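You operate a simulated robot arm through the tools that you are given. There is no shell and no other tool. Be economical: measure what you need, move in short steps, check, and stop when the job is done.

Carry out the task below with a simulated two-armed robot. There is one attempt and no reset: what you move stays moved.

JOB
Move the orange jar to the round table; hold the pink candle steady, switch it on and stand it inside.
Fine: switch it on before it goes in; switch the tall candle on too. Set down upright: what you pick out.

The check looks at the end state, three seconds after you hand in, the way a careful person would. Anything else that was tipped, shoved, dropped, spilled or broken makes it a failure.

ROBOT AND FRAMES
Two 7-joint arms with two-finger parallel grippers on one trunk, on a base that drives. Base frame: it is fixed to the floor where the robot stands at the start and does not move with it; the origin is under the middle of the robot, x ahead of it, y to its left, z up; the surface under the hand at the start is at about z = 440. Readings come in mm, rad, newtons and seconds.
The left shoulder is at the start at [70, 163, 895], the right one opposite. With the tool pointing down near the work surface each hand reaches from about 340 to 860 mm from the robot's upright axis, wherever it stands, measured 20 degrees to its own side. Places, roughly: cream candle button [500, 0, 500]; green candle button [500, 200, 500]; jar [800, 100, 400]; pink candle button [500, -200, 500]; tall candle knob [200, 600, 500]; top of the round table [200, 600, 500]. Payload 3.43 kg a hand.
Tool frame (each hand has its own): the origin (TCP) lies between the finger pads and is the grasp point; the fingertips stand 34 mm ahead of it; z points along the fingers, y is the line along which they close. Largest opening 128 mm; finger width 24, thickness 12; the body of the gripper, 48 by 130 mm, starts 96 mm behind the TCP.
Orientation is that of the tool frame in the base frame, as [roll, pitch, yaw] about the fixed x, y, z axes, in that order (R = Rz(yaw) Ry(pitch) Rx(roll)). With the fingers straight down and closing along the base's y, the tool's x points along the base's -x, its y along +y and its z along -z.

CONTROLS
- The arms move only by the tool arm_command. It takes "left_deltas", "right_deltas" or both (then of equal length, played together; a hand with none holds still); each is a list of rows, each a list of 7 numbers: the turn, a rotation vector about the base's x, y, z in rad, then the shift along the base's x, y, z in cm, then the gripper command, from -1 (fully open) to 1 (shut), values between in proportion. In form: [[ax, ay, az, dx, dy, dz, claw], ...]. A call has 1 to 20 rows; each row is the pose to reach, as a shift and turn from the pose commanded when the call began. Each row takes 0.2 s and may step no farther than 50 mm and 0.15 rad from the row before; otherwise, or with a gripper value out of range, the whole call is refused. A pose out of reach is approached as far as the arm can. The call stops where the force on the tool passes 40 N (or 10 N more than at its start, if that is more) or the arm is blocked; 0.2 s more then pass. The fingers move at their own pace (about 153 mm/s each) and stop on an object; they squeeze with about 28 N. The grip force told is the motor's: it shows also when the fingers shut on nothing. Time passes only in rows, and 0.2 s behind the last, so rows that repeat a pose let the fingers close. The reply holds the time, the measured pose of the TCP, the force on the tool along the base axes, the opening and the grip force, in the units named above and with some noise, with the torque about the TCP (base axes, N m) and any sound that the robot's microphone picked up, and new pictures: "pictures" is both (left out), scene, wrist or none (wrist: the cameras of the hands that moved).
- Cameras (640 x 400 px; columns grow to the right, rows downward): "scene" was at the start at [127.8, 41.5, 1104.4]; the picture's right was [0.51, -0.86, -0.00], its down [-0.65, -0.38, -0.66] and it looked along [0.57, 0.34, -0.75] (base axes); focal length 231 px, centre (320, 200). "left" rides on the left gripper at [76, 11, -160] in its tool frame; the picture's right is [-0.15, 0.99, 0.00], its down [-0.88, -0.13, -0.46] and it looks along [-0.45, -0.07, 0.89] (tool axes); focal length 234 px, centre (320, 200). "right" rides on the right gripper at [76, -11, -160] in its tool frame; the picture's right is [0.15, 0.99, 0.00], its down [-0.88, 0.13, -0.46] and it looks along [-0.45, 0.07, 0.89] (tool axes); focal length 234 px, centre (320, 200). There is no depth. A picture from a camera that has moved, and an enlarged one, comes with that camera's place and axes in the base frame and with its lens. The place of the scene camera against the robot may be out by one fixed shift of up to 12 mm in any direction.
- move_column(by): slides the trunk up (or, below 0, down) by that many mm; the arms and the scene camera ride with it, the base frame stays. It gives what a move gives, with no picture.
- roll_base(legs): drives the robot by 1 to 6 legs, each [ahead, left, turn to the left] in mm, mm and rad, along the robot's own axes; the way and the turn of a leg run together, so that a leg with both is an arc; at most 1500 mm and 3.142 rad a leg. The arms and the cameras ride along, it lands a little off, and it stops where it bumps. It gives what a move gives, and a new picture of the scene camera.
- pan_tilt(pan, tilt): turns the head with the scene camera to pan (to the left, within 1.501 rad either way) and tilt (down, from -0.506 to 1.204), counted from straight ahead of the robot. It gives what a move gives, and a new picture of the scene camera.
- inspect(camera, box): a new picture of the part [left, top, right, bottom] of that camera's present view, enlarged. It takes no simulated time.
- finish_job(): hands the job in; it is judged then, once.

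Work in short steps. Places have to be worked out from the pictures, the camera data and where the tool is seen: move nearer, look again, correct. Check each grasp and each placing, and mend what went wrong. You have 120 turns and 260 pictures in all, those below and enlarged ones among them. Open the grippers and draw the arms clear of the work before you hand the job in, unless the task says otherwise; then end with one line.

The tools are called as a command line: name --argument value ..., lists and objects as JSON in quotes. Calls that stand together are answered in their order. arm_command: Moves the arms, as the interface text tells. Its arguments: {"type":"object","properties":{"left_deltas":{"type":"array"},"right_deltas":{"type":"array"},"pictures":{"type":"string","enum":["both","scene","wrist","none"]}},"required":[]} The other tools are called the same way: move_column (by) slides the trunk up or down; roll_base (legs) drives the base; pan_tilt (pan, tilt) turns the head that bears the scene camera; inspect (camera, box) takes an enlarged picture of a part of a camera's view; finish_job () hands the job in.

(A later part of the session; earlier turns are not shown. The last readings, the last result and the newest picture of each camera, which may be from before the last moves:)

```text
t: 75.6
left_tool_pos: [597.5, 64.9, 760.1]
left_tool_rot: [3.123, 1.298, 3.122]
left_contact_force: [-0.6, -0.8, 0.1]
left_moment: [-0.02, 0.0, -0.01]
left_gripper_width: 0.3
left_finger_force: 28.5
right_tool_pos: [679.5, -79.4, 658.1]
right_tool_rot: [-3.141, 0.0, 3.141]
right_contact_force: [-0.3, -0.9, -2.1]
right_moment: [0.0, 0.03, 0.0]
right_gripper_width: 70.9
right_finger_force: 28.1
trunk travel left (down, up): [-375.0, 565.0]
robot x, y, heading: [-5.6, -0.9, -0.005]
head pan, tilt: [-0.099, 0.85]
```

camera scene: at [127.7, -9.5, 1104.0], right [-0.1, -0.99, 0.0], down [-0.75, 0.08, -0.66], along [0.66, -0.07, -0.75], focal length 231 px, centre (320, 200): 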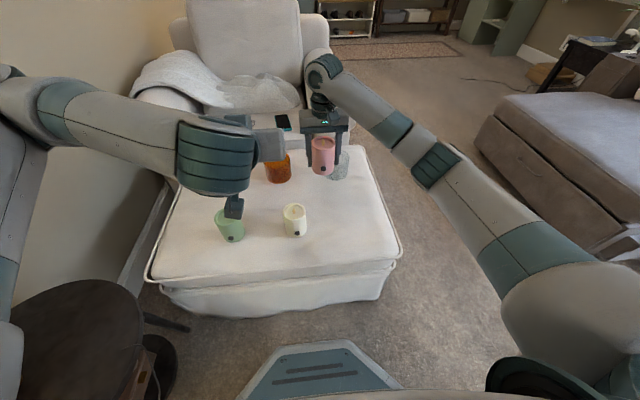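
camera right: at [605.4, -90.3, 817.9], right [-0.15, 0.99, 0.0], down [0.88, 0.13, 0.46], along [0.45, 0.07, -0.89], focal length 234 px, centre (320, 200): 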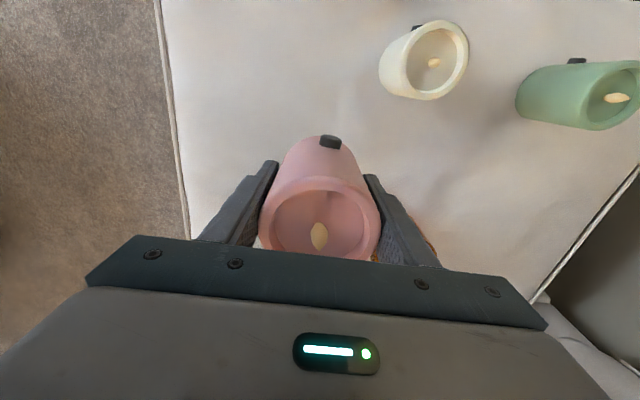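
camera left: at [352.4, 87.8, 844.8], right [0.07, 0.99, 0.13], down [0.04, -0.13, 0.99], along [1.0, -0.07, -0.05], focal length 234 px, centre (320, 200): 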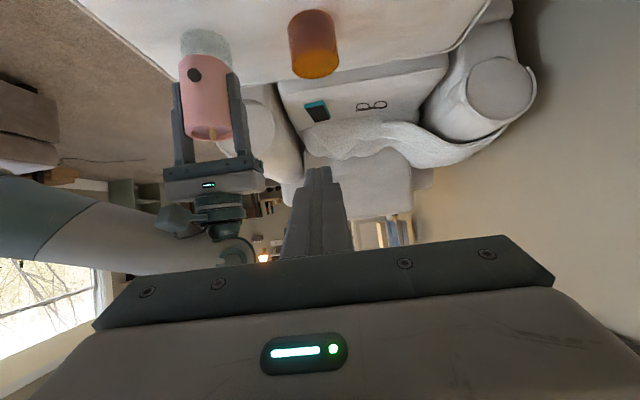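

The baseline follows the measured pose. I move the candle 5 cm further out and bring the left fingertips in front of the button: down first, then sideways.

arm_command --right_deltas '[[0, 0, 0, 1, 0, 0, 1], [0, 0, 0, 2, 0, 0, 1], [0, 0, 0, 3, 0, 0, 1], [0, 0, 0, 4, 0, 0, 1], [0, 0, 0, 5, 0, 0, 1], [0, 0, 0, 5, 0, 0, 1], [0, 0, 0, 5, 0, 0, 1], [0, 0, 0, 5, 0, 0, 1]]' --left_deltas '[[0, 0, 0, 0, 0, -4, 1], [0, 0, 0, 1, 0, -8, 1], [0, 0, 0, 2, 0, -11.5, 1], [0, 0, 0, 2, -3.5, -11.5, 1], [0, 0, 0, 2, -7, -11.5, 1], [0, 0, 0, 2, -10.5, -11.5, 1], [0, 0, 0, 2, -14.1, -11.5, 1], [0, 0, 0, 2, -14.1, -11.5, 1]]' --pictures "both"

```text
t: 77.4
left_tool_pos: [617.0, -74.7, 644.3]
left_tool_rot: [3.12, 1.297, 3.119]
left_contact_force: [0.3, -0.3, -0.4]
left_moment: [-0.02, 0.02, 0.02]
left_gripper_width: 0.0
left_finger_force: 28.0
right_tool_pos: [729.6, -79.9, 658.0]
right_tool_rot: [-3.14, -0.002, 3.141]
right_contact_force: [0.7, -1.4, -1.6]
right_moment: [-0.02, -0.03, 0.02]
right_gripper_width: 71.1
right_finger_force: 27.9
trunk travel left (down, up): [-375.0, 565.0]
robot x, y, heading: [-9.4, -2.0, -0.009]
head pan, tilt: [-0.099, 0.85]
camera scene: at [127.6, -9.6, 1104.0], right [-0.1, -0.99, 0.0], down [-0.75, 0.08, -0.66], along [0.66, -0.07, -0.75], focal length 231 px, centre (320, 200)
camera right: at [655.8, -90.8, 817.8], right [-0.15, 0.99, 0.0], down [0.88, 0.13, 0.46], along [0.45, 0.07, -0.89], focal length 234 px, centre (320, 200)
camera left: at [442.7, -64.2, 614.6], right [0.04, 0.99, 0.15], down [-0.2, -0.14, 0.97], along [0.98, -0.07, 0.19], focal length 234 px, centre (320, 200)
```

scene: 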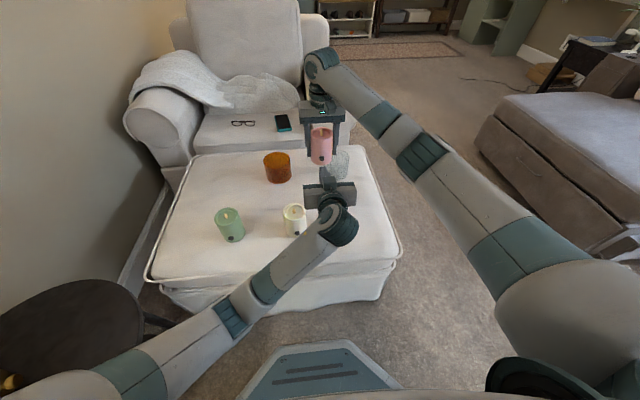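
right: 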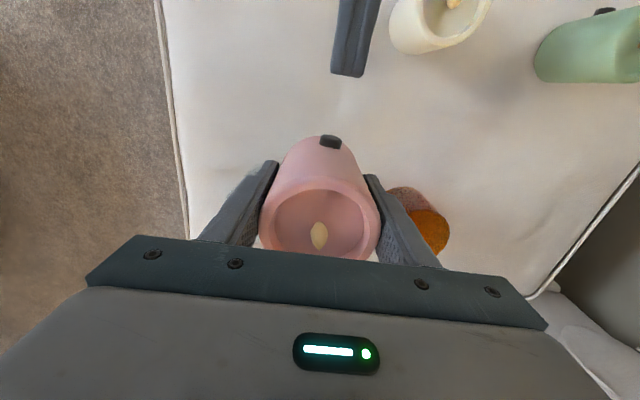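
left: 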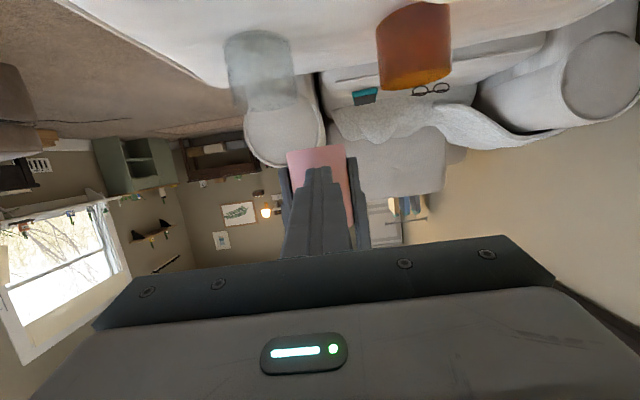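

All is lined up. I advance 36 mm to near contact.

arm_command --left_deltas '[[0, 0, 0, 1.5, 0, 0, 1], [0, 0, 0, 2.7, 0, 0, 1], [0, 0, 0, 3.3, 0, 0, 1], [0, 0, 0, 3.6, 0, 0, 1], [0, 0, 0, 3.6, 0, 0, 1]]' --pictures "none"

inspect --camera "right" --box '[250, 90, 410, 270]'

```text
t: 78.6
left_tool_pos: [652.9, -76.1, 644.2]
left_tool_rot: [3.122, 1.297, 3.122]
left_contact_force: [-0.4, 0.7, 0.5]
left_moment: [0.02, -0.01, 0.02]
left_gripper_width: 0.0
left_finger_force: 27.8
right_tool_pos: [731.1, -80.8, 659.1]
right_tool_rot: [-3.14, -0.001, -3.141]
right_contact_force: [-0.3, -0.2, -1.1]
right_moment: [-0.02, 0.06, 0.03]
right_gripper_width: 71.2
right_finger_force: 28.2
trunk travel left (down, up): [-375.0, 565.0]
robot x, y, heading: [-11.7, -3.5, -0.005]
head pan, tilt: [-0.099, 0.85]
```

```text
2.22 times, centred on (330, 180) of right
camera zoom: at [655.8, -91.1, 817.8], right [-0.15, 0.99, 0.0], down [0.88, 0.13, 0.46], along [0.45, 0.07, -0.89], focal length 520 px, centre (298, 244)
```

zoom: 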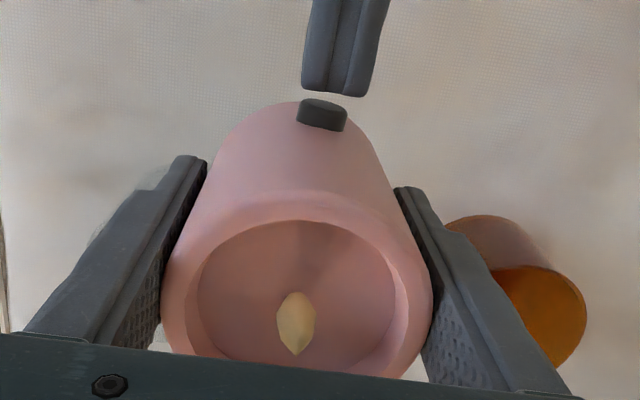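

A small gap is left and the tip sits perhaps 2 mm to the left. I go on 6 mm slowly, shifted 2 mm.

arm_command --left_deltas '[[0, 0, 0, 0.1, -0.2, 0, 1], [0, 0, 0, 0.3, -0.2, 0, 1], [0, 0, 0, 0.45, -0.2, 0, 1], [0, 0, 0, 0.6, -0.2, 0, 1], [0, 0, 0, 0.6, -0.2, 0, 1]]' --pictures "none"

inspect --camera "right" --box '[250, 90, 410, 270]'

```text
t: 79.8
left_tool_pos: [667.4, -62.4, 642.8]
left_tool_rot: [3.011, 1.307, 3.031]
left_contact_force: [-3.4, 1.0, -0.4]
left_moment: [0.01, -0.02, -0.01]
left_gripper_width: 0.0
left_finger_force: 28.4
right_tool_pos: [730.7, -81.9, 658.4]
right_tool_rot: [-3.14, -0.001, 3.14]
right_contact_force: [3.2, 0.3, -2.0]
right_moment: [0.0, -0.02, -0.01]
right_gripper_width: 70.4
right_finger_force: 27.7
trunk travel left (down, up): [-375.0, 565.0]
robot x, y, heading: [-13.1, -1.9, -0.004]
head pan, tilt: [-0.099, 0.85]
heard: click
```

```text
2.22 times, centred on (330, 180) of right
camera zoom: at [655.8, -91.4, 817.8], right [-0.15, 0.99, 0.0], down [0.88, 0.13, 0.45], along [0.45, 0.06, -0.89], focal length 520 px, centre (298, 244)
```

zoom: 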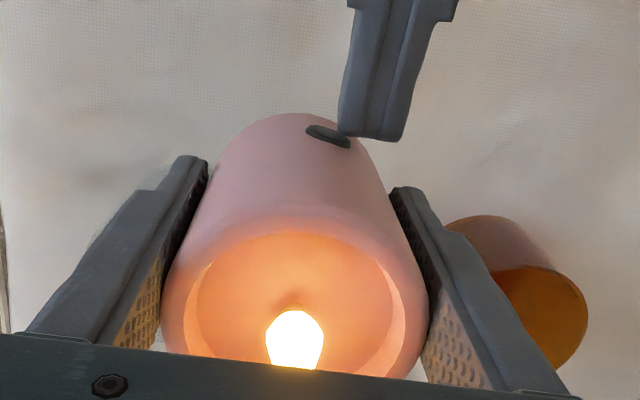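

A click, and the candle is lit. I withdraw the left hand straight back, then up and aside.

arm_command --left_deltas '[[0, 0, 0, -1, 0, 0, 1], [0, 0, 0, -3, 0, 0, 1], [0, 0, 0, -6, 0, 0, 1], [0, 0, 0, -6, 3.5, 0, 1], [0, 0, 0, -6, 7, 1, 1], [0, 0, 0, -6, 11, 3, 1], [0, 0, 0, -6, 14, 6, 1], [0, 0, 0, -6, 14, 10, 1], [0, 0, 0, -6, 14, 14, 1]]' --pictures "both"

inspect --camera "right" --box '[250, 90, 410, 270]'

```text
t: 80.7
left_tool_pos: [653.9, -26.1, 721.7]
left_tool_rot: [2.194, 1.431, 2.25]
left_contact_force: [-0.4, 0.1, 0.0]
left_moment: [0.03, 0.01, 0.0]
left_gripper_width: 0.0
left_finger_force: 28.3
right_tool_pos: [730.9, -80.2, 658.0]
right_tool_rot: [-3.141, -0.001, -3.141]
right_contact_force: [0.1, -0.2, -1.3]
right_moment: [-0.01, -0.01, -0.03]
right_gripper_width: 70.3
right_finger_force: 28.2
trunk travel left (down, up): [-375.0, 565.0]
robot x, y, heading: [-8.1, 0.2, -0.003]
head pan, tilt: [-0.099, 0.85]
stopped in row 4 (left hand): the arm was blocked; the commanded pose is now the measured one
camera scene: at [127.7, -9.6, 1104.0], right [-0.1, -0.99, 0.0], down [-0.75, 0.08, -0.66], along [0.66, -0.07, -0.75], focal length 231 px, centre (320, 200)
camera left: at [488.7, -17.5, 659.5], right [-0.04, 0.97, 0.26], down [-0.37, -0.25, 0.89], along [0.93, -0.06, 0.37], focal length 234 px, centre (320, 200)
```

scene: 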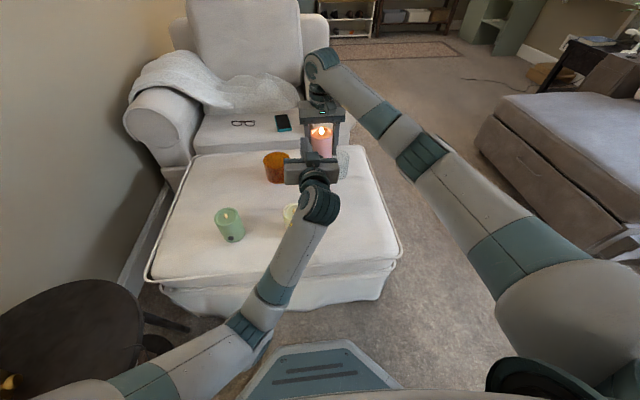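
left: 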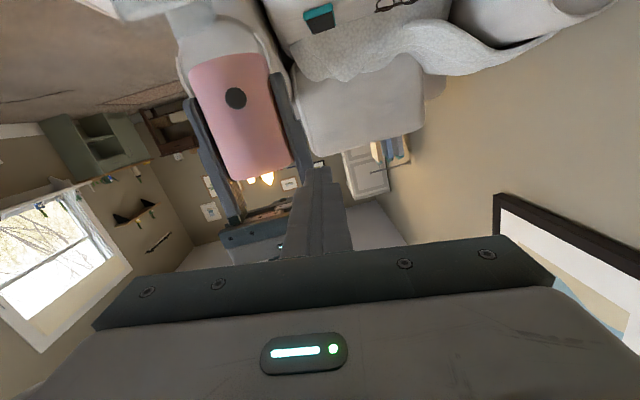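

```text
2.22 times, centred on (330, 180) of right
camera zoom: at [655.9, -91.0, 817.1], right [-0.15, 0.99, 0.0], down [0.88, 0.13, 0.45], along [0.45, 0.06, -0.89], focal length 520 px, centre (298, 244)
```

zoom: 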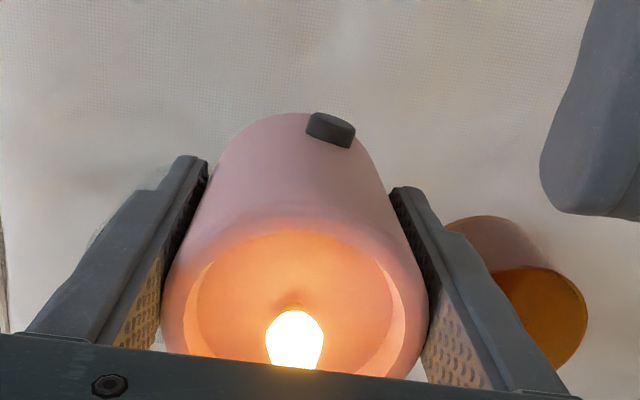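

The button is free and the light stays on; the left arm merely stopped near a joint limit. I ease it away to the left.

arm_command --left_deltas '[[0, 0, 0, -0.5, 2, 0, 1], [0, 0, 0, -1, 4.5, 1, 1], [0, 0, 0, -1, 8, 2, 1], [0, 0, 0, -1, 11.5, 3, 1], [0, 0, 0, -1, 15, 4, 1], [0, 0, 0, -1, 18, 5, 1]]' --pictures "none"

```text
t: 82.0
left_tool_pos: [643.2, 151.4, 771.3]
left_tool_rot: [2.221, 1.435, 2.277]
left_contact_force: [0.1, -0.6, 0.3]
left_moment: [0.01, 0.0, -0.01]
left_gripper_width: 0.3
left_finger_force: 28.0
right_tool_pos: [730.8, -81.0, 660.3]
right_tool_rot: [-3.139, 0.0, 3.14]
right_contact_force: [0.4, -0.5, -1.7]
right_moment: [0.01, 0.04, -0.01]
right_gripper_width: 70.3
right_finger_force: 27.6
trunk travel left (down, up): [-375.0, 565.0]
robot x, y, heading: [-6.6, -4.0, -0.002]
head pan, tilt: [-0.099, 0.85]
```

I bring the left hand back to pointing down.

arm_command --left_deltas '[[0, 0.149, 0, 0, 0, 0, 1], [0, 0.298, 0, 0, 0, 0, 1], [0, 0.447, 0, 0, 0, 0, 1], [0, 0.596, 0, 0, 0, 0, 1], [0, 0.745, 0, 0, 0, 0, 0], [0, 0.894, 0, 0, 0, 0, -1], [0, 1.043, 0, 0, 0, 0, -1], [0, 1.192, 0, 0, 0, 0, -1], [0, 1.341, 0, 0, 0, 0, -1], [0, 1.488, 0, 0, 0, 0, -1], [0, 1.488, 0, 0, 0, 0, -1]]' --pictures "none"

```text
t: 84.5
left_tool_pos: [758.5, 187.3, 767.0]
left_tool_rot: [3.083, -0.008, 3.036]
left_contact_force: [0.3, 0.9, -0.3]
left_moment: [0.02, 0.01, 0.01]
left_gripper_width: 128.2
left_finger_force: 0.1
left hand out of reach, approached as far as the arm can: row 5, 6, 7, 8, 9, 10, 11
right_tool_pos: [731.1, -80.3, 658.5]
right_tool_rot: [-3.14, -0.001, -3.14]
right_contact_force: [1.1, -0.3, -1.9]
right_moment: [0.04, 0.02, 0.0]
right_gripper_width: 70.3
right_finger_force: 28.0
trunk travel left (down, up): [-375.0, 565.0]
robot x, y, heading: [-5.4, -2.8, -0.009]
head pan, tilt: [-0.099, 0.85]
```

I correct the small remaining roll and yaw, and look.

arm_command --left_deltas '[[-0.058, 0, 0.1, 0, 0, 0, -1], [-0.058, 0, 0.1, 0, 0, 0, -1]]' --pictures "both"

```text
t: 85.0
left_tool_pos: [758.7, 189.3, 767.2]
left_tool_rot: [3.14, -0.003, 3.137]
left_contact_force: [-0.2, -0.8, -0.4]
left_moment: [-0.01, -0.01, -0.04]
left_gripper_width: 127.8
left_finger_force: 0.1
right_tool_pos: [730.9, -80.4, 657.9]
right_tool_rot: [-3.14, 0.0, 3.14]
right_contact_force: [-0.4, 0.9, -2.4]
right_moment: [0.01, 0.01, 0.0]
right_gripper_width: 70.5
right_finger_force: 28.4
trunk travel left (down, up): [-375.0, 565.0]
robot x, y, heading: [-11.8, -2.6, -0.004]
head pan, tilt: [-0.099, 0.85]
camera scene: at [127.5, -9.8, 1104.0], right [-0.1, -0.99, 0.0], down [-0.75, 0.08, -0.66], along [0.66, -0.07, -0.75], focal length 231 px, centre (320, 200)
camera left: at [684.8, 199.2, 926.9], right [0.15, 0.99, 0.0], down [0.88, -0.14, 0.45], along [0.45, -0.07, -0.89], focal length 234 px, centre (320, 200)
```

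scene: 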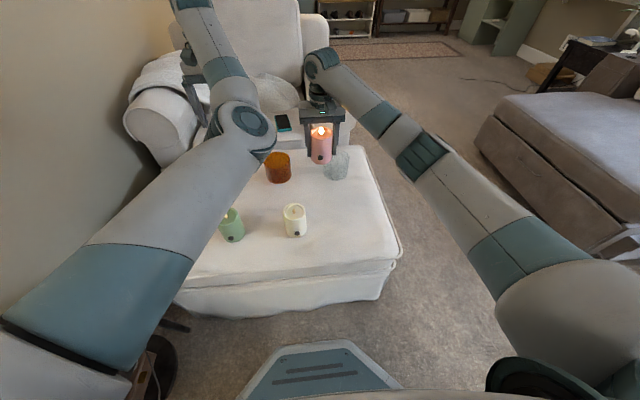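
left: 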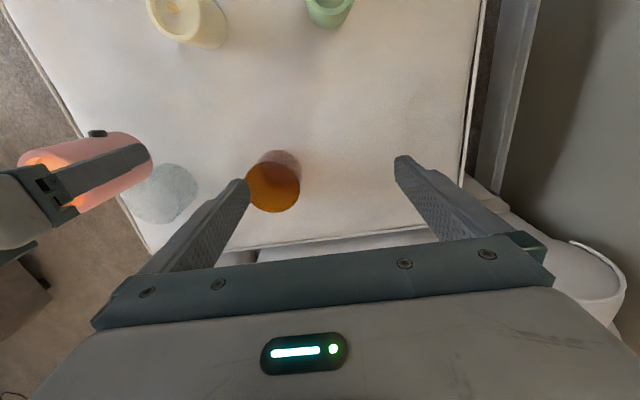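

The left arm sits in a flipped configuration, but it works. Next I set the lit candle down upright on a free part of the ottoman, at (620, -176), to regrip it near its top.

arm_command --right_deltas '[[0, 0, 0, -3, -2.5, 0, 1], [0, 0, 0, -6, -5, 0, 1], [0, 0, 0, -9, -7.5, 0, 1], [0, 0, 0, -11.1, -9.6, 0, 1], [0, 0, 0, -11.1, -9.6, -4, 1], [0, 0, 0, -11.1, -9.6, -8, 1], [0, 0, 0, -11.1, -9.6, -12, 1], [0, 0, 0, -11.1, -9.6, -15, 1], [0, 0, 0, -11.1, -9.6, -16, 1], [0, 0, 0, -11.1, -9.6, -16.4, 1], [0, 0, 0, -11.1, -9.6, -16.7, 1], [0, 0, 0, -11.1, -9.6, -16.7, 1]]' --pictures "wrist"

```text
t: 87.7
left_tool_pos: [758.8, 188.7, 767.3]
left_tool_rot: [3.141, -0.004, 3.135]
left_contact_force: [0.4, 0.2, -1.2]
left_moment: [-0.02, -0.01, -0.05]
left_gripper_width: 128.1
left_finger_force: 0.0
right_tool_pos: [620.9, -178.0, 491.9]
right_tool_rot: [-3.139, -0.001, -3.141]
right_contact_force: [-0.7, -0.7, -1.6]
right_moment: [-0.02, 0.04, 0.02]
right_gripper_width: 70.3
right_finger_force: 27.6
trunk travel left (down, up): [-375.0, 565.0]
robot x, y, heading: [-11.5, -1.3, -0.006]
head pan, tilt: [-0.099, 0.85]
camera right: at [544.3, -187.6, 650.6], right [-0.15, 0.99, 0.0], down [0.88, 0.13, 0.45], along [0.45, 0.07, -0.89], focal length 234 px, centre (320, 200)
```

right: 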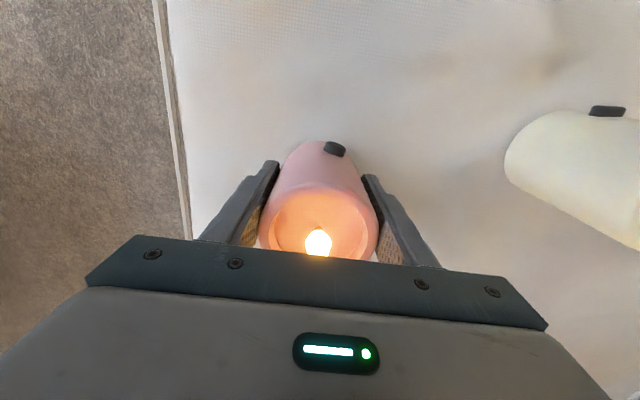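

It still hangs (the weight is on the tool). I lower 1 mm at a time until the force changes.

arm_command --right_deltas '[[0, 0, 0, 0, 0, -0.1, 1], [0, 0, 0, 0, 0, -0.2, 1], [0, 0, 0, 0, 0, -0.2, 1]]' --pictures "none"

```text
t: 88.5
left_tool_pos: [758.7, 187.1, 768.7]
left_tool_rot: [3.14, -0.002, 3.137]
left_contact_force: [-0.7, 0.1, 0.4]
left_moment: [0.01, 0.0, -0.01]
left_gripper_width: 128.0
left_finger_force: 0.2
right_tool_pos: [620.0, -177.6, 492.4]
right_tool_rot: [-3.14, 0.001, 3.139]
right_contact_force: [-1.8, -3.0, 15.1]
right_moment: [-0.11, 0.5, 0.13]
right_gripper_width: 70.5
right_finger_force: 28.5
trunk travel left (down, up): [-375.0, 565.0]
robot x, y, heading: [-10.0, -3.1, -0.004]
head pan, tilt: [-0.099, 0.85]
```

Contact. I release, rise to z 560 so that only the fingertips overlap the candle's top, and look.

arm_command --right_deltas '[[0, 0, 0, 0, 0, 0.1, 1], [0, 0, 0, 0, 0, 0.1, 0], [0, 0, 0, 0, 0, 0.1, -0.6], [0, 0, 0, 0, 0, 0.1, -0.6], [0, 0, 0, 0, 0, 3, -0.6], [0, 0, 0, 0, 0, 6.7, -0.6], [0, 0, 0, 0, 0, 6.7, -0.6]]' --pictures "wrist"

inspect --camera "scene" --box '[230, 120, 400, 250]'

```text
t: 90.0
left_tool_pos: [759.7, 189.3, 766.9]
left_tool_rot: [3.14, -0.004, 3.136]
left_contact_force: [0.2, 0.1, 0.6]
left_moment: [0.01, -0.01, 0.0]
left_gripper_width: 128.1
left_finger_force: 0.1
right_tool_pos: [620.1, -176.8, 556.9]
right_tool_rot: [-3.139, 0.001, 3.141]
right_contact_force: [-0.4, -0.3, 0.2]
right_moment: [0.0, 0.0, -0.01]
right_gripper_width: 102.1
right_finger_force: 0.2
trunk travel left (down, up): [-375.0, 565.0]
robot x, y, heading: [-10.8, 1.8, -0.008]
head pan, tilt: [-0.099, 0.85]
camera right: at [544.2, -187.0, 716.2], right [-0.15, 0.99, 0.0], down [0.88, 0.13, 0.45], along [0.45, 0.06, -0.89], focal length 234 px, centre (320, 200)
```

right: 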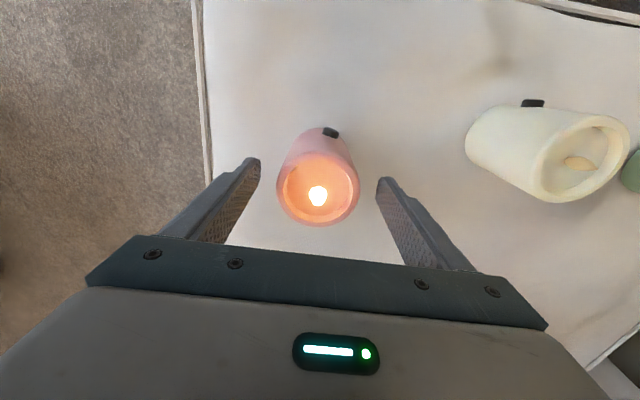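

```text
3.08 times, centred on (315, 185) of scene
camera zoom: at [127.5, -9.8, 1104.0], right [-0.1, -0.99, 0.0], down [-0.75, 0.08, -0.66], along [0.66, -0.07, -0.75], focal length 710 px, centre (335, 246)
```

zoom: 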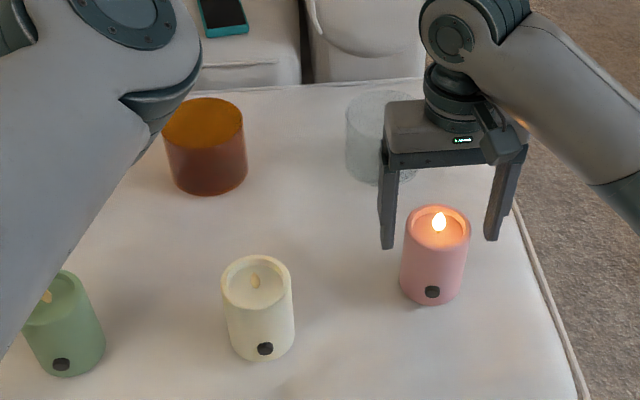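

The lit candle stands upright. Now the left hand goes over the jar at about (848, 82).

arm_command --left_deltas '[[0, 0, 0, 2, -2.5, -2, -1], [0, 0, 0, 4, -5, -4, -1], [0, 0, 0, 6, -7.5, -6, -1], [0, 0, 0, 8, -9.5, -9, -1], [0, 0, 0, 8.9, -10.7, -12, -1], [0, 0, 0, 8.9, -10.7, -12.7, -1], [0, 0, 0, 8.9, -10.7, -12.7, -1]]' --pictures "both"

```text
t: 91.7
left_tool_pos: [814.4, 91.5, 640.8]
left_tool_rot: [3.139, -0.004, 3.137]
left_contact_force: [-0.4, 0.2, -0.1]
left_moment: [-0.02, -0.01, -0.02]
left_gripper_width: 128.3
left_finger_force: 0.2
left hand out of reach, approached as far as the arm can: row 3, 4, 5, 6, 7
right_tool_pos: [620.1, -176.4, 557.1]
right_tool_rot: [-3.138, 0.0, -3.14]
right_contact_force: [0.5, -0.3, 0.2]
right_moment: [-0.02, 0.01, -0.03]
right_gripper_width: 102.5
right_finger_force: 0.1
trunk travel left (down, up): [-375.0, 565.0]
robot x, y, heading: [-7.0, -5.0, -0.005]
head pan, tilt: [-0.099, 0.85]
camera scene: at [127.6, -9.6, 1104.0], right [-0.1, -0.99, 0.0], down [-0.75, 0.08, -0.66], along [0.66, -0.07, -0.75], focal length 231 px, centre (320, 200)
camera left: at [737.9, 101.8, 801.0], right [0.15, 0.99, 0.0], down [0.88, -0.14, 0.45], along [0.45, -0.07, -0.89], focal length 234 px, centre (320, 200)
```

scene: 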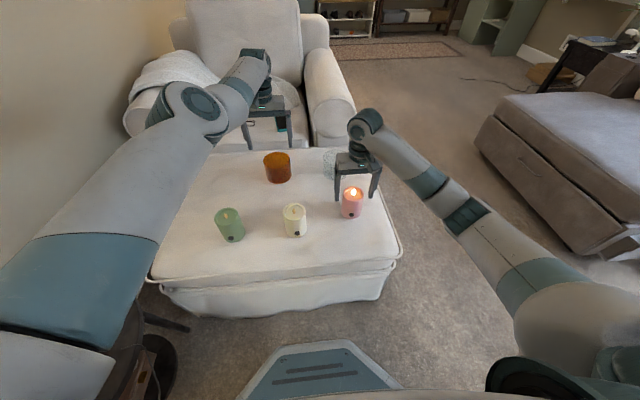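
left: 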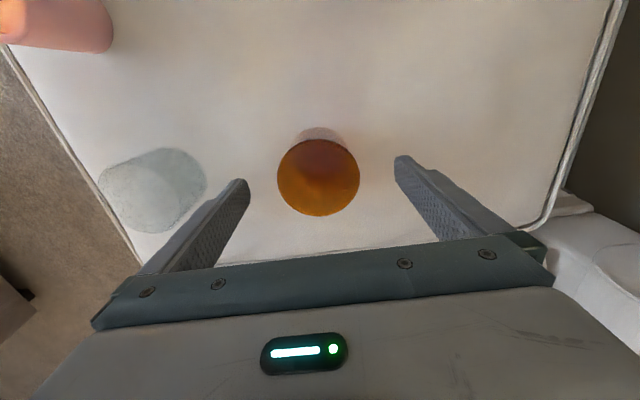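

The left arm's reach ends 35 mm short of the jar. I lift the right hand clear of the candle and drive 60 mm ahead (about 110 mm is free before the ottoman).

arm_command --right_deltas '[[0, 0, 0, 0, 0, 4, -1], [0, 0, 0, 0, 0, 8, -1], [0, 0, 0, 0, 0, 12, -1]]' --pictures "none"

roll_base --legs '[[60, 0, 0]]'

inspect --camera "left" --box '[220, 100, 420, 240]'

```text
t: 92.5
left_tool_pos: [812.3, 91.1, 641.7]
left_tool_rot: [3.14, -0.002, 3.136]
left_contact_force: [-0.1, 0.3, 0.3]
left_moment: [0.01, 0.02, 0.03]
left_gripper_width: 127.9
left_finger_force: 0.0
right_tool_pos: [619.6, -175.7, 678.3]
right_tool_rot: [-3.14, 0.0, 3.141]
right_contact_force: [-0.1, 0.2, 0.1]
right_moment: [0.01, -0.01, 0.01]
right_gripper_width: 127.7
right_finger_force: 0.1
trunk travel left (down, up): [-375.0, 565.0]
robot x, y, heading: [-8.4, -1.1, -0.008]
head pan, tilt: [-0.099, 0.85]
```

```text
t: 93.4
left_tool_pos: [873.4, 90.3, 640.5]
left_tool_rot: [3.139, -0.006, 3.135]
left_contact_force: [0.2, -0.3, -0.8]
left_moment: [0.02, 0.0, 0.01]
left_gripper_width: 127.9
left_finger_force: 0.0
right_tool_pos: [680.0, -177.0, 675.4]
right_tool_rot: [-3.141, -0.004, 3.141]
right_contact_force: [0.1, 0.5, -0.8]
right_moment: [-0.02, 0.02, 0.02]
right_gripper_width: 127.9
right_finger_force: 0.0
trunk travel left (down, up): [-375.0, 565.0]
robot x, y, heading: [48.8, -3.4, -0.003]
head pan, tilt: [-0.099, 0.85]
camera scene: at [188.8, -10.1, 1103.8], right [-0.1, -0.99, 0.0], down [-0.75, 0.08, -0.66], along [0.66, -0.07, -0.75], focal length 231 px, centre (320, 200)
```

scene: 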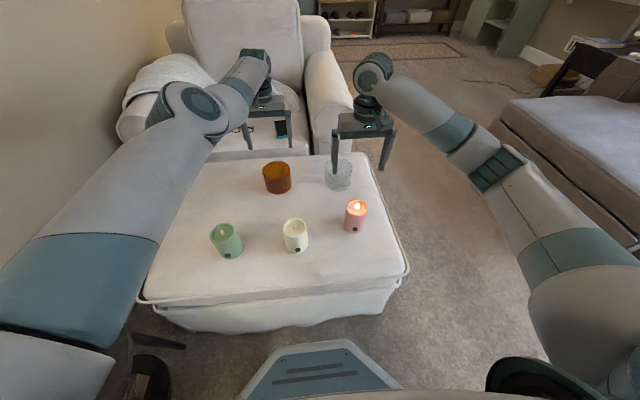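

```text
2.86 times, centred on (320, 170) of left
camera zoom: at [798.7, 101.5, 800.1], right [0.15, 0.99, 0.0], down [0.88, -0.14, 0.45], along [0.45, -0.07, -0.89], focal length 669 px, centre (320, 286)
```

zoom: 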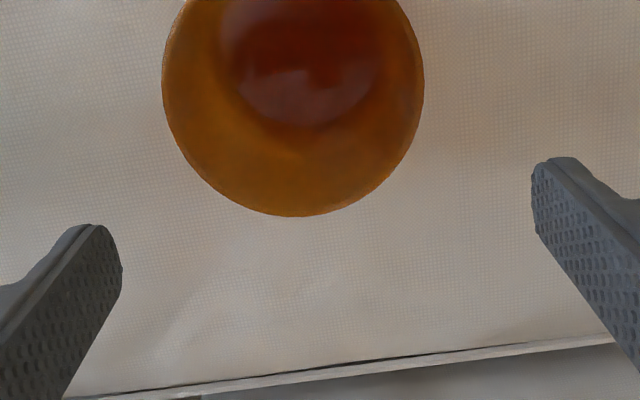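

The rim centre comes out at (851, 82). I align over it and go down to just above the rim for a check.

arm_command --left_deltas '[[0, 0, 0, -1.2, -0.4, 0, -1], [0, 0, 0, -2.3, -0.8, -2, -1], [0, 0, 0, -2.3, -0.8, -5, -1], [0, 0, 0, -2.3, -0.8, -6.5, -1], [0, 0, 0, -2.3, -0.8, -6.5, -1]]' --pictures "wrist"

```text
t: 94.6
left_tool_pos: [864.6, 78.8, 573.9]
left_tool_rot: [3.14, -0.006, 3.137]
left_contact_force: [-0.7, -0.1, -0.5]
left_moment: [0.03, -0.01, 0.01]
left_gripper_width: 127.9
left_finger_force: 0.0
left hand out of reach, approached as far as the arm can: row 1, 2, 3, 4, 5
right_tool_pos: [679.4, -177.8, 677.4]
right_tool_rot: [-3.14, -0.001, 3.141]
right_contact_force: [0.1, -0.2, 0.2]
right_moment: [0.01, 0.01, 0.0]
right_gripper_width: 127.8
right_finger_force: 0.0
trunk travel left (down, up): [-375.0, 565.0]
robot x, y, heading: [50.1, -2.7, -0.005]
head pan, tilt: [-0.099, 0.85]
camera left: at [790.0, 89.7, 733.3], right [0.15, 0.99, 0.0], down [0.88, -0.14, 0.45], along [0.45, -0.07, -0.89], focal length 234 px, centre (320, 200)
```

left: 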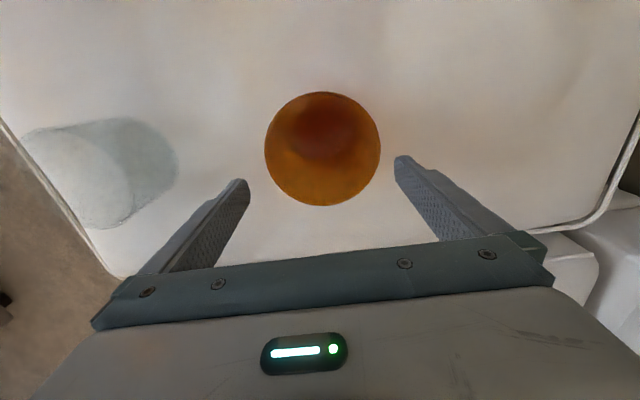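

The hand straddles the jar but ended 14 mm too far out; the flipped elbow limits the arm. I raise it and swing it out to the left, trying to recover its normal posture.

arm_command --left_deltas '[[0, 0, 0, 0, 0, 4, -1], [0, 0, 0, 0, 0, 8.5, -1], [0, 0, 0, 0, 1, 13, -1], [0, 0, 0, 0, 4, 16, -1], [0, 0, 0, -2, 8, 18, -1], [0, 0, 0, -4, 12, 20, -1], [0, 0, 0, -7, 15, 20, -1], [0, 0, 0, -10, 18, 20, -1], [0, 0, 0, -13, 21, 20, -1], [0, 0, 0, -16, 24, 20, -1], [0, 0, 0, -19, 26, 20, -1], [0, 0, 0, -22, 27, 20, -1]]' --pictures "scene"

```text
t: 97.2
left_tool_pos: [859.0, 375.3, 805.6]
left_tool_rot: [3.137, -0.006, 3.138]
left_contact_force: [-0.1, -0.3, -0.2]
left_moment: [0.01, -0.01, 0.0]
left_gripper_width: 128.2
left_finger_force: 0.1
left hand out of reach, approached as far as the arm can: row 2, 3, 4, 5, 6, 7, 8, 9, 10, 11, 12
right_tool_pos: [680.0, -178.0, 675.4]
right_tool_rot: [-3.141, -0.001, -3.141]
right_contact_force: [0.3, 0.3, -0.5]
right_moment: [0.01, -0.01, -0.01]
right_gripper_width: 127.9
right_finger_force: 0.1
trunk travel left (down, up): [-375.0, 565.0]
robot x, y, heading: [50.6, -2.2, -0.004]
head pan, tilt: [-0.099, 0.85]
camera scene: at [187.7, -10.8, 1104.0], right [-0.1, -0.99, 0.0], down [-0.75, 0.08, -0.66], along [0.66, -0.07, -0.75], focal length 231 px, centre (320, 200)
```

scene: 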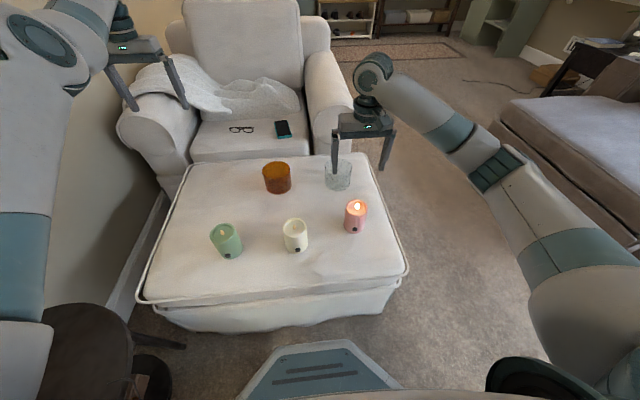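

The arm keeps its orientation but not its place, so a wrist joint may sit at its limit. As the jar is round, any yaw will do: I test a yaw of +0.6 while asking for 8 cm inward.

arm_command --left_deltas '[[0, 0, 0.14, -1, 0, 0, -1], [0, 0, 0.28, -2, 0, 0, -1], [0, 0, 0.42, -4, 0, 0, -1], [0, 0, 0.56, -6, 0, 0, -1], [0, 0, 0.6, -8, 0, 0, -1], [0, 0, 0.6, -8, 0, 0, -1]]' --pictures "none"

```text
t: 98.6
left_tool_pos: [852.9, 390.2, 818.7]
left_tool_rot: [3.137, -0.006, -2.544]
left_contact_force: [-0.3, 0.4, -0.2]
left_moment: [0.03, -0.01, 0.01]
left_gripper_width: 128.1
left_finger_force: 0.0
left hand out of reach, approached as far as the arm can: row 1, 2, 3, 4, 5, 6
right_tool_pos: [678.8, -176.5, 677.1]
right_tool_rot: [-3.139, 0.0, 3.141]
right_contact_force: [-0.1, -0.2, 1.1]
right_moment: [0.01, 0.01, -0.03]
right_gripper_width: 128.3
right_finger_force: 0.0
trunk travel left (down, up): [-375.0, 565.0]
robot x, y, heading: [49.3, -2.5, -0.005]
head pan, tilt: [-0.099, 0.85]
```

No better. I try the other yaw direction.

arm_command --left_deltas '[[0, 0, -0.14, 0, 0, 0, -1], [0, 0, -0.28, 0, 0, 0, -1], [0, 0, -0.42, 0, 0, 0, -1], [0, 0, -0.56, 0, 0, 0, -1], [0, 0, -0.7, 0, 0, 0, -1], [0, 0, -0.84, 0, 0, 0, -1], [0, 0, -0.98, -2, 0, 0, -1], [0, 0, -1.12, -4, 0, 0, -1], [0, 0, -1.2, -7, 0, 0, -1], [0, 0, -1.2, -10, 0, 0, -1], [0, 0, -1.2, -10, 0, 0, -1]]' --pictures "both"

```text
t: 101.0
left_tool_pos: [845.8, 410.9, 837.9]
left_tool_rot: [3.14, -0.004, 2.537]
left_contact_force: [0.7, -0.5, -0.4]
left_moment: [0.02, -0.01, 0.03]
left_gripper_width: 128.0
left_finger_force: 0.1
left hand out of reach, approached as far as the arm can: row 7, 8, 9, 10, 11
right_tool_pos: [679.1, -176.6, 677.5]
right_tool_rot: [-3.14, 0.0, 3.14]
right_contact_force: [-0.6, 0.2, -0.2]
right_moment: [-0.01, 0.02, -0.03]
right_gripper_width: 127.9
right_finger_force: 0.0
trunk travel left (down, up): [-375.0, 565.0]
robot x, y, heading: [49.6, -4.9, -0.007]
head pan, tilt: [-0.099, 0.85]
camera scene: at [187.5, -9.9, 1104.0], right [-0.1, -0.99, 0.0], down [-0.75, 0.08, -0.66], along [0.66, -0.07, -0.75], focal length 231 px, centre (320, 200)
camera left: at [789.0, 462.4, 998.3], right [0.68, 0.73, 0.0], down [0.65, -0.61, 0.45], along [0.33, -0.31, -0.89], focal length 234 px, centre (320, 200)
```

scene: 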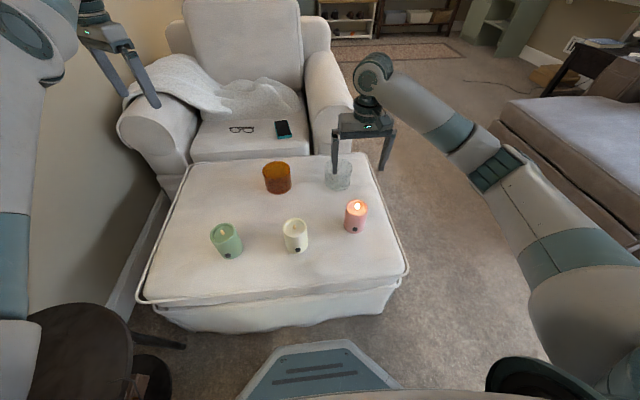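
left: 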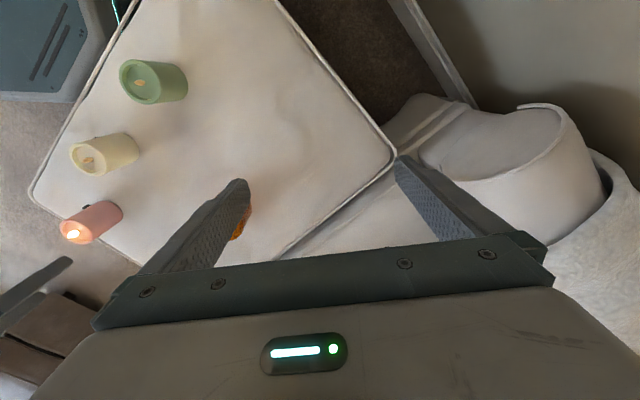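

The flipped low elbow, not the yaw, limits it. I tip the fingers towards the right (about x), which should swing the elbow back out to the left, while drawing the hand inward.

arm_command --left_deltas '[[-0.14, 0, 0, 0, 0, 0, -1], [-0.28, 0, 0, 0, 0, 0, -1], [-0.42, 0, 0, -1, 0, 0, -1], [-0.56, 0, 0, -3, 0, 0, -1], [-0.7, 0, 0, -5, 0, 0, -1], [-0.84, 0, 0, -8, 0, 0, -1], [-0.98, 0, 0, -11, 0, 0, -1], [-1.12, 0, 0, -14, 0, 0, -1], [-1.2, 0, 0, -17, 0, 0, -1], [-1.2, 0, 0, -20, 0, 0, -1], [-1.2, 0, 0, -23, 0, 0, -1], [-1.2, 0, 0, -23, 0, 0, -1]]' --pictures "scene"

```text
t: 103.6
left_tool_pos: [616.3, 409.7, 837.5]
left_tool_rot: [-2.016, 0.556, 2.894]
left_contact_force: [-0.2, -0.1, -0.3]
left_moment: [-0.01, 0.01, -0.01]
left_gripper_width: 127.9
left_finger_force: 0.1
left hand out of reach, approached as far as the arm can: row 1, 2, 3, 5, 6, 7, 8
right_tool_pos: [679.4, -176.8, 675.7]
right_tool_rot: [-3.14, -0.001, -3.141]
right_contact_force: [0.0, -0.2, 0.4]
right_moment: [0.01, 0.02, 0.0]
right_gripper_width: 128.0
right_finger_force: 0.0
trunk travel left (down, up): [-375.0, 565.0]
robot x, y, heading: [48.8, -5.7, -0.003]
head pan, tilt: [-0.099, 0.85]
camera scene: at [188.0, -10.2, 1103.9], right [-0.1, -0.99, 0.0], down [-0.75, 0.08, -0.66], along [0.66, -0.07, -0.75], focal length 231 px, centre (320, 200)
```

scene: 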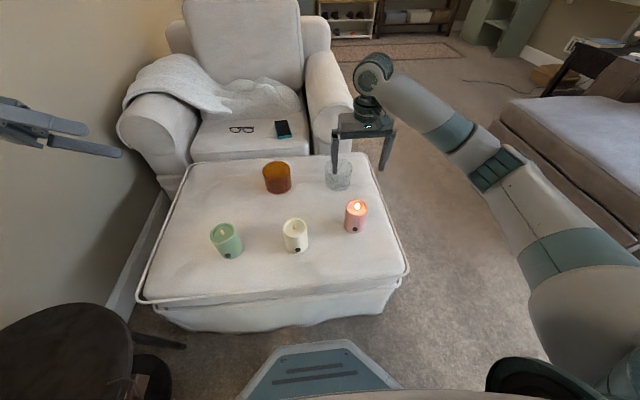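

That freed it. I rotate the fingers back to straight down here.

arm_command --left_deltas '[[0.14, 0, 0, 0, 0, 0, -1], [0.28, 0, 0, 0, 0, 0, -1], [0.42, 0, 0, 0, 0, 0, -1], [0.56, 0, 0, 0, -1, 0, -1], [0.7, 0, 0, 0, -2, 0, -1], [0.84, 0, 0, 0, -3, 0, -1], [0.98, 0, 0, 0, -4, 0, -1], [1.12, 0, 0, 0, -5, 0, -1], [1.2, 0, 0, 0, -6, 0, -1], [1.2, 0, 0, 0, -6, 0, -1]]' --pictures "scene"

```text
t: 105.8
left_tool_pos: [616.4, 349.6, 836.9]
left_tool_rot: [3.14, -0.003, 2.536]
left_contact_force: [0.6, 0.5, 0.3]
left_moment: [0.01, -0.01, -0.01]
left_gripper_width: 128.1
left_finger_force: 0.1
right_tool_pos: [678.4, -176.2, 677.3]
right_tool_rot: [-3.139, -0.001, -3.141]
right_contact_force: [-0.2, -0.5, -0.5]
right_moment: [0.01, 0.02, -0.01]
right_gripper_width: 127.8
right_finger_force: 0.1
trunk travel left (down, up): [-375.0, 565.0]
robot x, y, heading: [47.6, -2.0, -0.002]
head pan, tilt: [-0.099, 0.85]
camera scene: at [187.4, -9.7, 1104.0], right [-0.1, -0.99, 0.0], down [-0.75, 0.08, -0.66], along [0.66, -0.07, -0.75], focal length 231 px, centre (320, 200)
```

scene: 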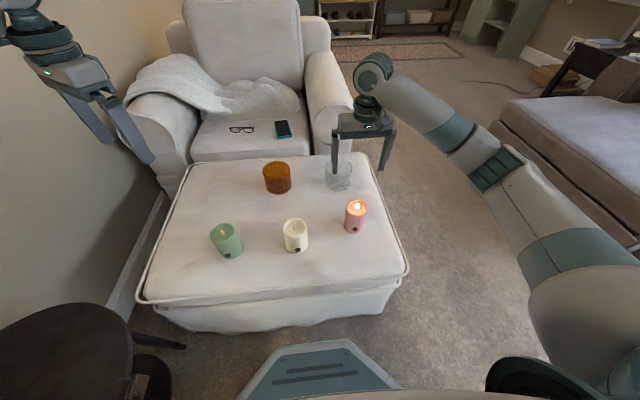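

Back to normal. Now I bring the left hand over the jar again, yawing back on the way.

arm_command --left_deltas '[[0, 0, 0.07, 2.6, -3, -1, -1], [0, 0, 0.14, 5.2, -6, -2, -1], [0, 0, 0.21, 7.8, -9, -4, -1], [0, 0, 0.28, 10.4, -12, -6, -1], [0, 0, 0.35, 13, -15, -8, -1], [0, 0, 0.42, 15.6, -18, -11, -1], [0, 0, 0.5, 18.2, -21, -14, -1], [0, 0, 0.57, 20.8, -24, -17, -1], [0, 0, 0.605, 23.4, -26.8, -20, -1], [0, 0, 0.605, 23.4, -26.8, -24, -1], [0, 0, 0.605, 23.4, -26.8, -24, -1]]' --pictures "wrist"

inspect --camera "left" --box '[220, 100, 420, 240]'

```text
t: 108.2
left_tool_pos: [849.3, 79.2, 597.8]
left_tool_rot: [3.141, -0.004, -3.141]
left_contact_force: [-0.5, 0.0, -0.3]
left_moment: [0.06, -0.03, 0.0]
left_gripper_width: 128.0
left_finger_force: 0.1
right_tool_pos: [679.0, -175.8, 676.2]
right_tool_rot: [-3.141, -0.001, 3.141]
right_contact_force: [0.0, 0.0, -0.2]
right_moment: [-0.01, 0.0, 0.0]
right_gripper_width: 127.9
right_finger_force: 0.0
trunk travel left (down, up): [-375.0, 565.0]
robot x, y, heading: [46.8, -3.7, -0.006]
head pan, tilt: [-0.099, 0.85]
camera left: at [773.6, 91.0, 756.7], right [0.15, 0.99, 0.0], down [0.88, -0.13, 0.45], along [0.45, -0.07, -0.89], focal length 234 px, centre (320, 200)
```

left: 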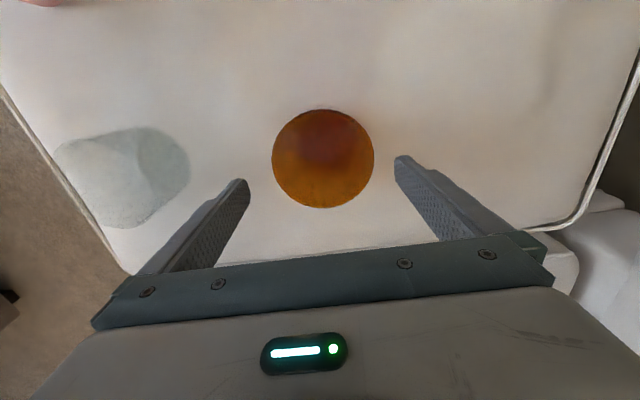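

```text
2.86 times, centred on (320, 170) of left
camera zoom: at [773.6, 91.0, 756.7], right [0.15, 0.99, 0.0], down [0.88, -0.13, 0.45], along [0.45, -0.07, -0.89], focal length 669 px, centre (320, 286)
```

zoom: 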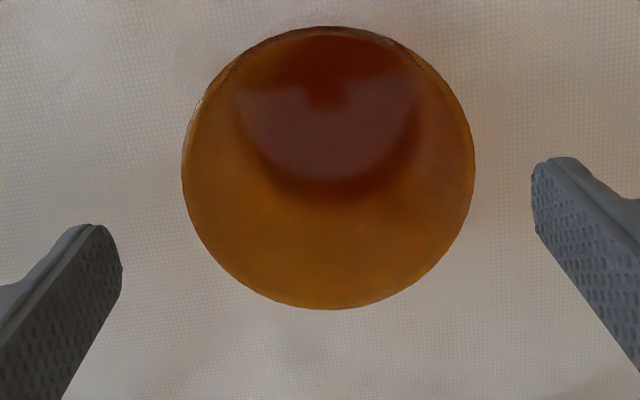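

The jar centre is (846, 82.5). I shift 3 mm, descend to z 497 and close.

arm_command --left_deltas '[[0, 0, 0, -0.3, 0.3, -3, -1], [0, 0, 0, -0.3, 0.3, -6, -1], [0, 0, 0, -0.3, 0.3, -8.5, -1], [0, 0, 0, -0.3, 0.3, -10.1, -1], [0, 0, 0, -0.3, 0.3, -10.1, -0.8], [0, 0, 0, -0.3, 0.3, -10.1, -0.6], [0, 0, 0, -0.3, 0.3, -10.1, 1], [0, 0, 0, -0.3, 0.3, -10.1, 1]]' --pictures "wrist"

```text
t: 110.0
left_tool_pos: [847.5, 84.0, 495.6]
left_tool_rot: [3.139, -0.002, 3.142]
left_contact_force: [-0.1, 0.4, 0.2]
left_moment: [0.0, 0.01, 0.05]
left_gripper_width: 104.0
left_finger_force: 28.3
right_tool_pos: [680.1, -176.7, 676.2]
right_tool_rot: [-3.14, -0.003, -3.14]
right_contact_force: [0.3, 0.9, 1.0]
right_moment: [-0.03, 0.0, 0.01]
right_gripper_width: 127.8
right_finger_force: 0.1
trunk travel left (down, up): [-375.0, 565.0]
robot x, y, heading: [50.9, -1.3, -0.002]
head pan, tilt: [-0.099, 0.85]
camera left: at [772.0, 94.5, 655.0], right [0.15, 0.99, 0.0], down [0.88, -0.13, 0.45], along [0.45, -0.07, -0.89], focal length 234 px, centre (320, 200)
```

left: 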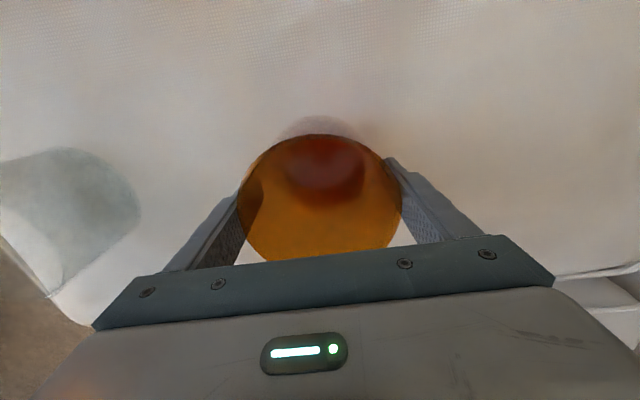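

The jar is held (104 mm). I lift it with the left hand and draw it back, while the right hand goes over the lit candle's top.

arm_command --left_deltas '[[0, 0, 0, 0, 0, 1, 1], [0, 0, 0, 0, 0, 4, 1], [0, 0, 0, 0, 0, 8, 1], [0, 0, 0, 0, 0, 12, 1], [0, 0, 0, 0, 1, 16, 1], [0, 0, 0, -2, 3, 19, 1], [0, 0, 0, -5, 5, 21, 1], [0, 0, 0, -8, 7, 22, 1], [0, 0, 0, -11, 9, 22, 1], [0, 0, 0, -14, 11, 22, 1]]' --right_deltas '[[0, 0, 0, -2, 0, 0, -0.7], [0, 0, 0, -4, 0, 0, -0.7], [0, 0, 0, -5.7, -0.1, 0, -0.7], [0, 0, 0, -5.7, -0.1, -2, -0.7], [0, 0, 0, -5.7, -0.1, -4, -0.7], [0, 0, 0, -5.7, -0.1, -6, -0.7], [0, 0, 0, -5.7, -0.1, -6, -0.7], [0, 0, 0, -5.7, -0.1, -6, -0.7], [0, 0, 0, -5.7, -0.1, -6, -0.7], [0, 0, 0, -5.7, -0.1, -6, -0.7]]' --pictures "both"

```text
t: 112.2
left_tool_pos: [706.6, 194.8, 716.2]
left_tool_rot: [3.14, -0.004, 3.14]
left_contact_force: [-0.2, 0.5, -3.4]
left_moment: [0.0, -0.02, 0.02]
left_gripper_width: 103.7
left_finger_force: 27.9
right_tool_pos: [623.0, -175.7, 617.2]
right_tool_rot: [-3.14, 0.001, -3.141]
right_contact_force: [0.1, 0.1, 0.4]
right_moment: [-0.01, -0.03, -0.01]
right_gripper_width: 109.0
right_finger_force: 0.1
trunk travel left (down, up): [-375.0, 565.0]
robot x, y, heading: [47.5, -2.6, -0.01]
head pan, tilt: [-0.099, 0.85]
camera scene: at [187.3, -9.4, 1104.1], right [-0.1, -0.99, 0.0], down [-0.75, 0.08, -0.66], along [0.66, -0.07, -0.75], focal length 231 px, centre (320, 200)
camera right: at [547.6, -186.9, 775.8], right [-0.15, 0.99, 0.0], down [0.88, 0.13, 0.46], along [0.45, 0.06, -0.89], focal length 234 px, centre (320, 200)
camera left: at [631.7, 205.2, 876.0], right [0.15, 0.99, 0.0], down [0.88, -0.13, 0.45], along [0.45, -0.07, -0.89], focal length 234 px, centre (320, 200)
```

scene: 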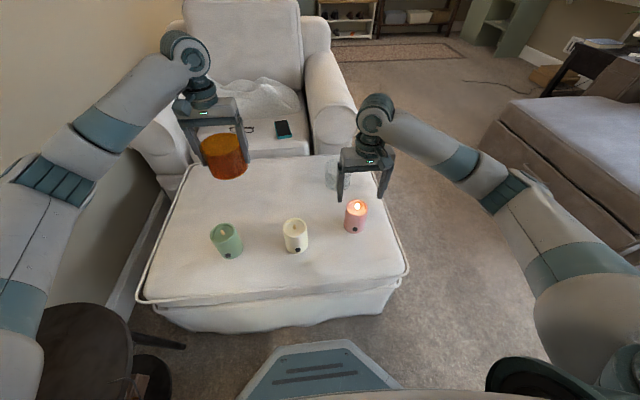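
right: 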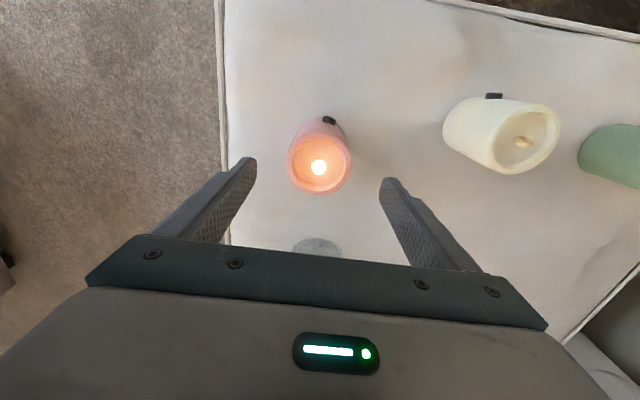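
left: 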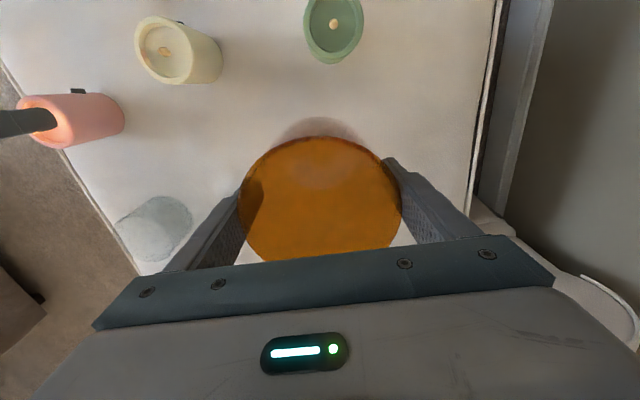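

The candle rim is at (624, -178). I go down to z 559 and close on its top 15 mm.

arm_command --right_deltas '[[0, 0, 0, 0.1, -0.2, -3, -0.7], [0, 0, 0, 0.1, -0.2, -5.8, -0.7], [0, 0, 0, 0.1, -0.2, -5.8, -0.4], [0, 0, 0, 0.1, -0.2, -5.8, -0.2], [0, 0, 0, 0.1, -0.2, -5.8, 1], [0, 0, 0, 0.1, -0.2, -5.8, 1]]' --pictures "wrist"

```text
t: 113.6
left_tool_pos: [707.8, 194.6, 716.0]
left_tool_rot: [3.139, -0.003, 3.141]
left_contact_force: [0.6, 0.3, -2.6]
left_moment: [0.02, 0.05, -0.01]
left_gripper_width: 103.7
left_finger_force: 28.3
right_tool_pos: [624.1, -179.3, 558.9]
right_tool_rot: [-3.138, -0.001, 3.141]
right_contact_force: [0.7, -0.3, 0.8]
right_moment: [-0.02, -0.03, 0.0]
right_gripper_width: 70.3
right_finger_force: 28.1
trunk travel left (down, up): [-375.0, 565.0]
robot x, y, heading: [47.2, -2.6, -0.004]
head pan, tilt: [-0.099, 0.85]
camera right: at [548.9, -190.1, 717.7], right [-0.15, 0.99, 0.0], down [0.88, 0.13, 0.45], along [0.45, 0.07, -0.89], focal length 234 px, centre (320, 200)
```

right: 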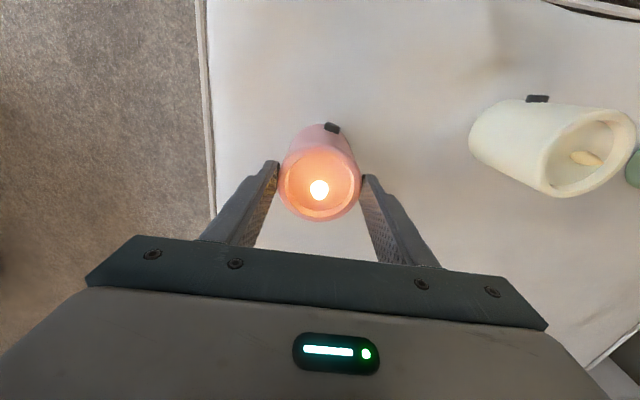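

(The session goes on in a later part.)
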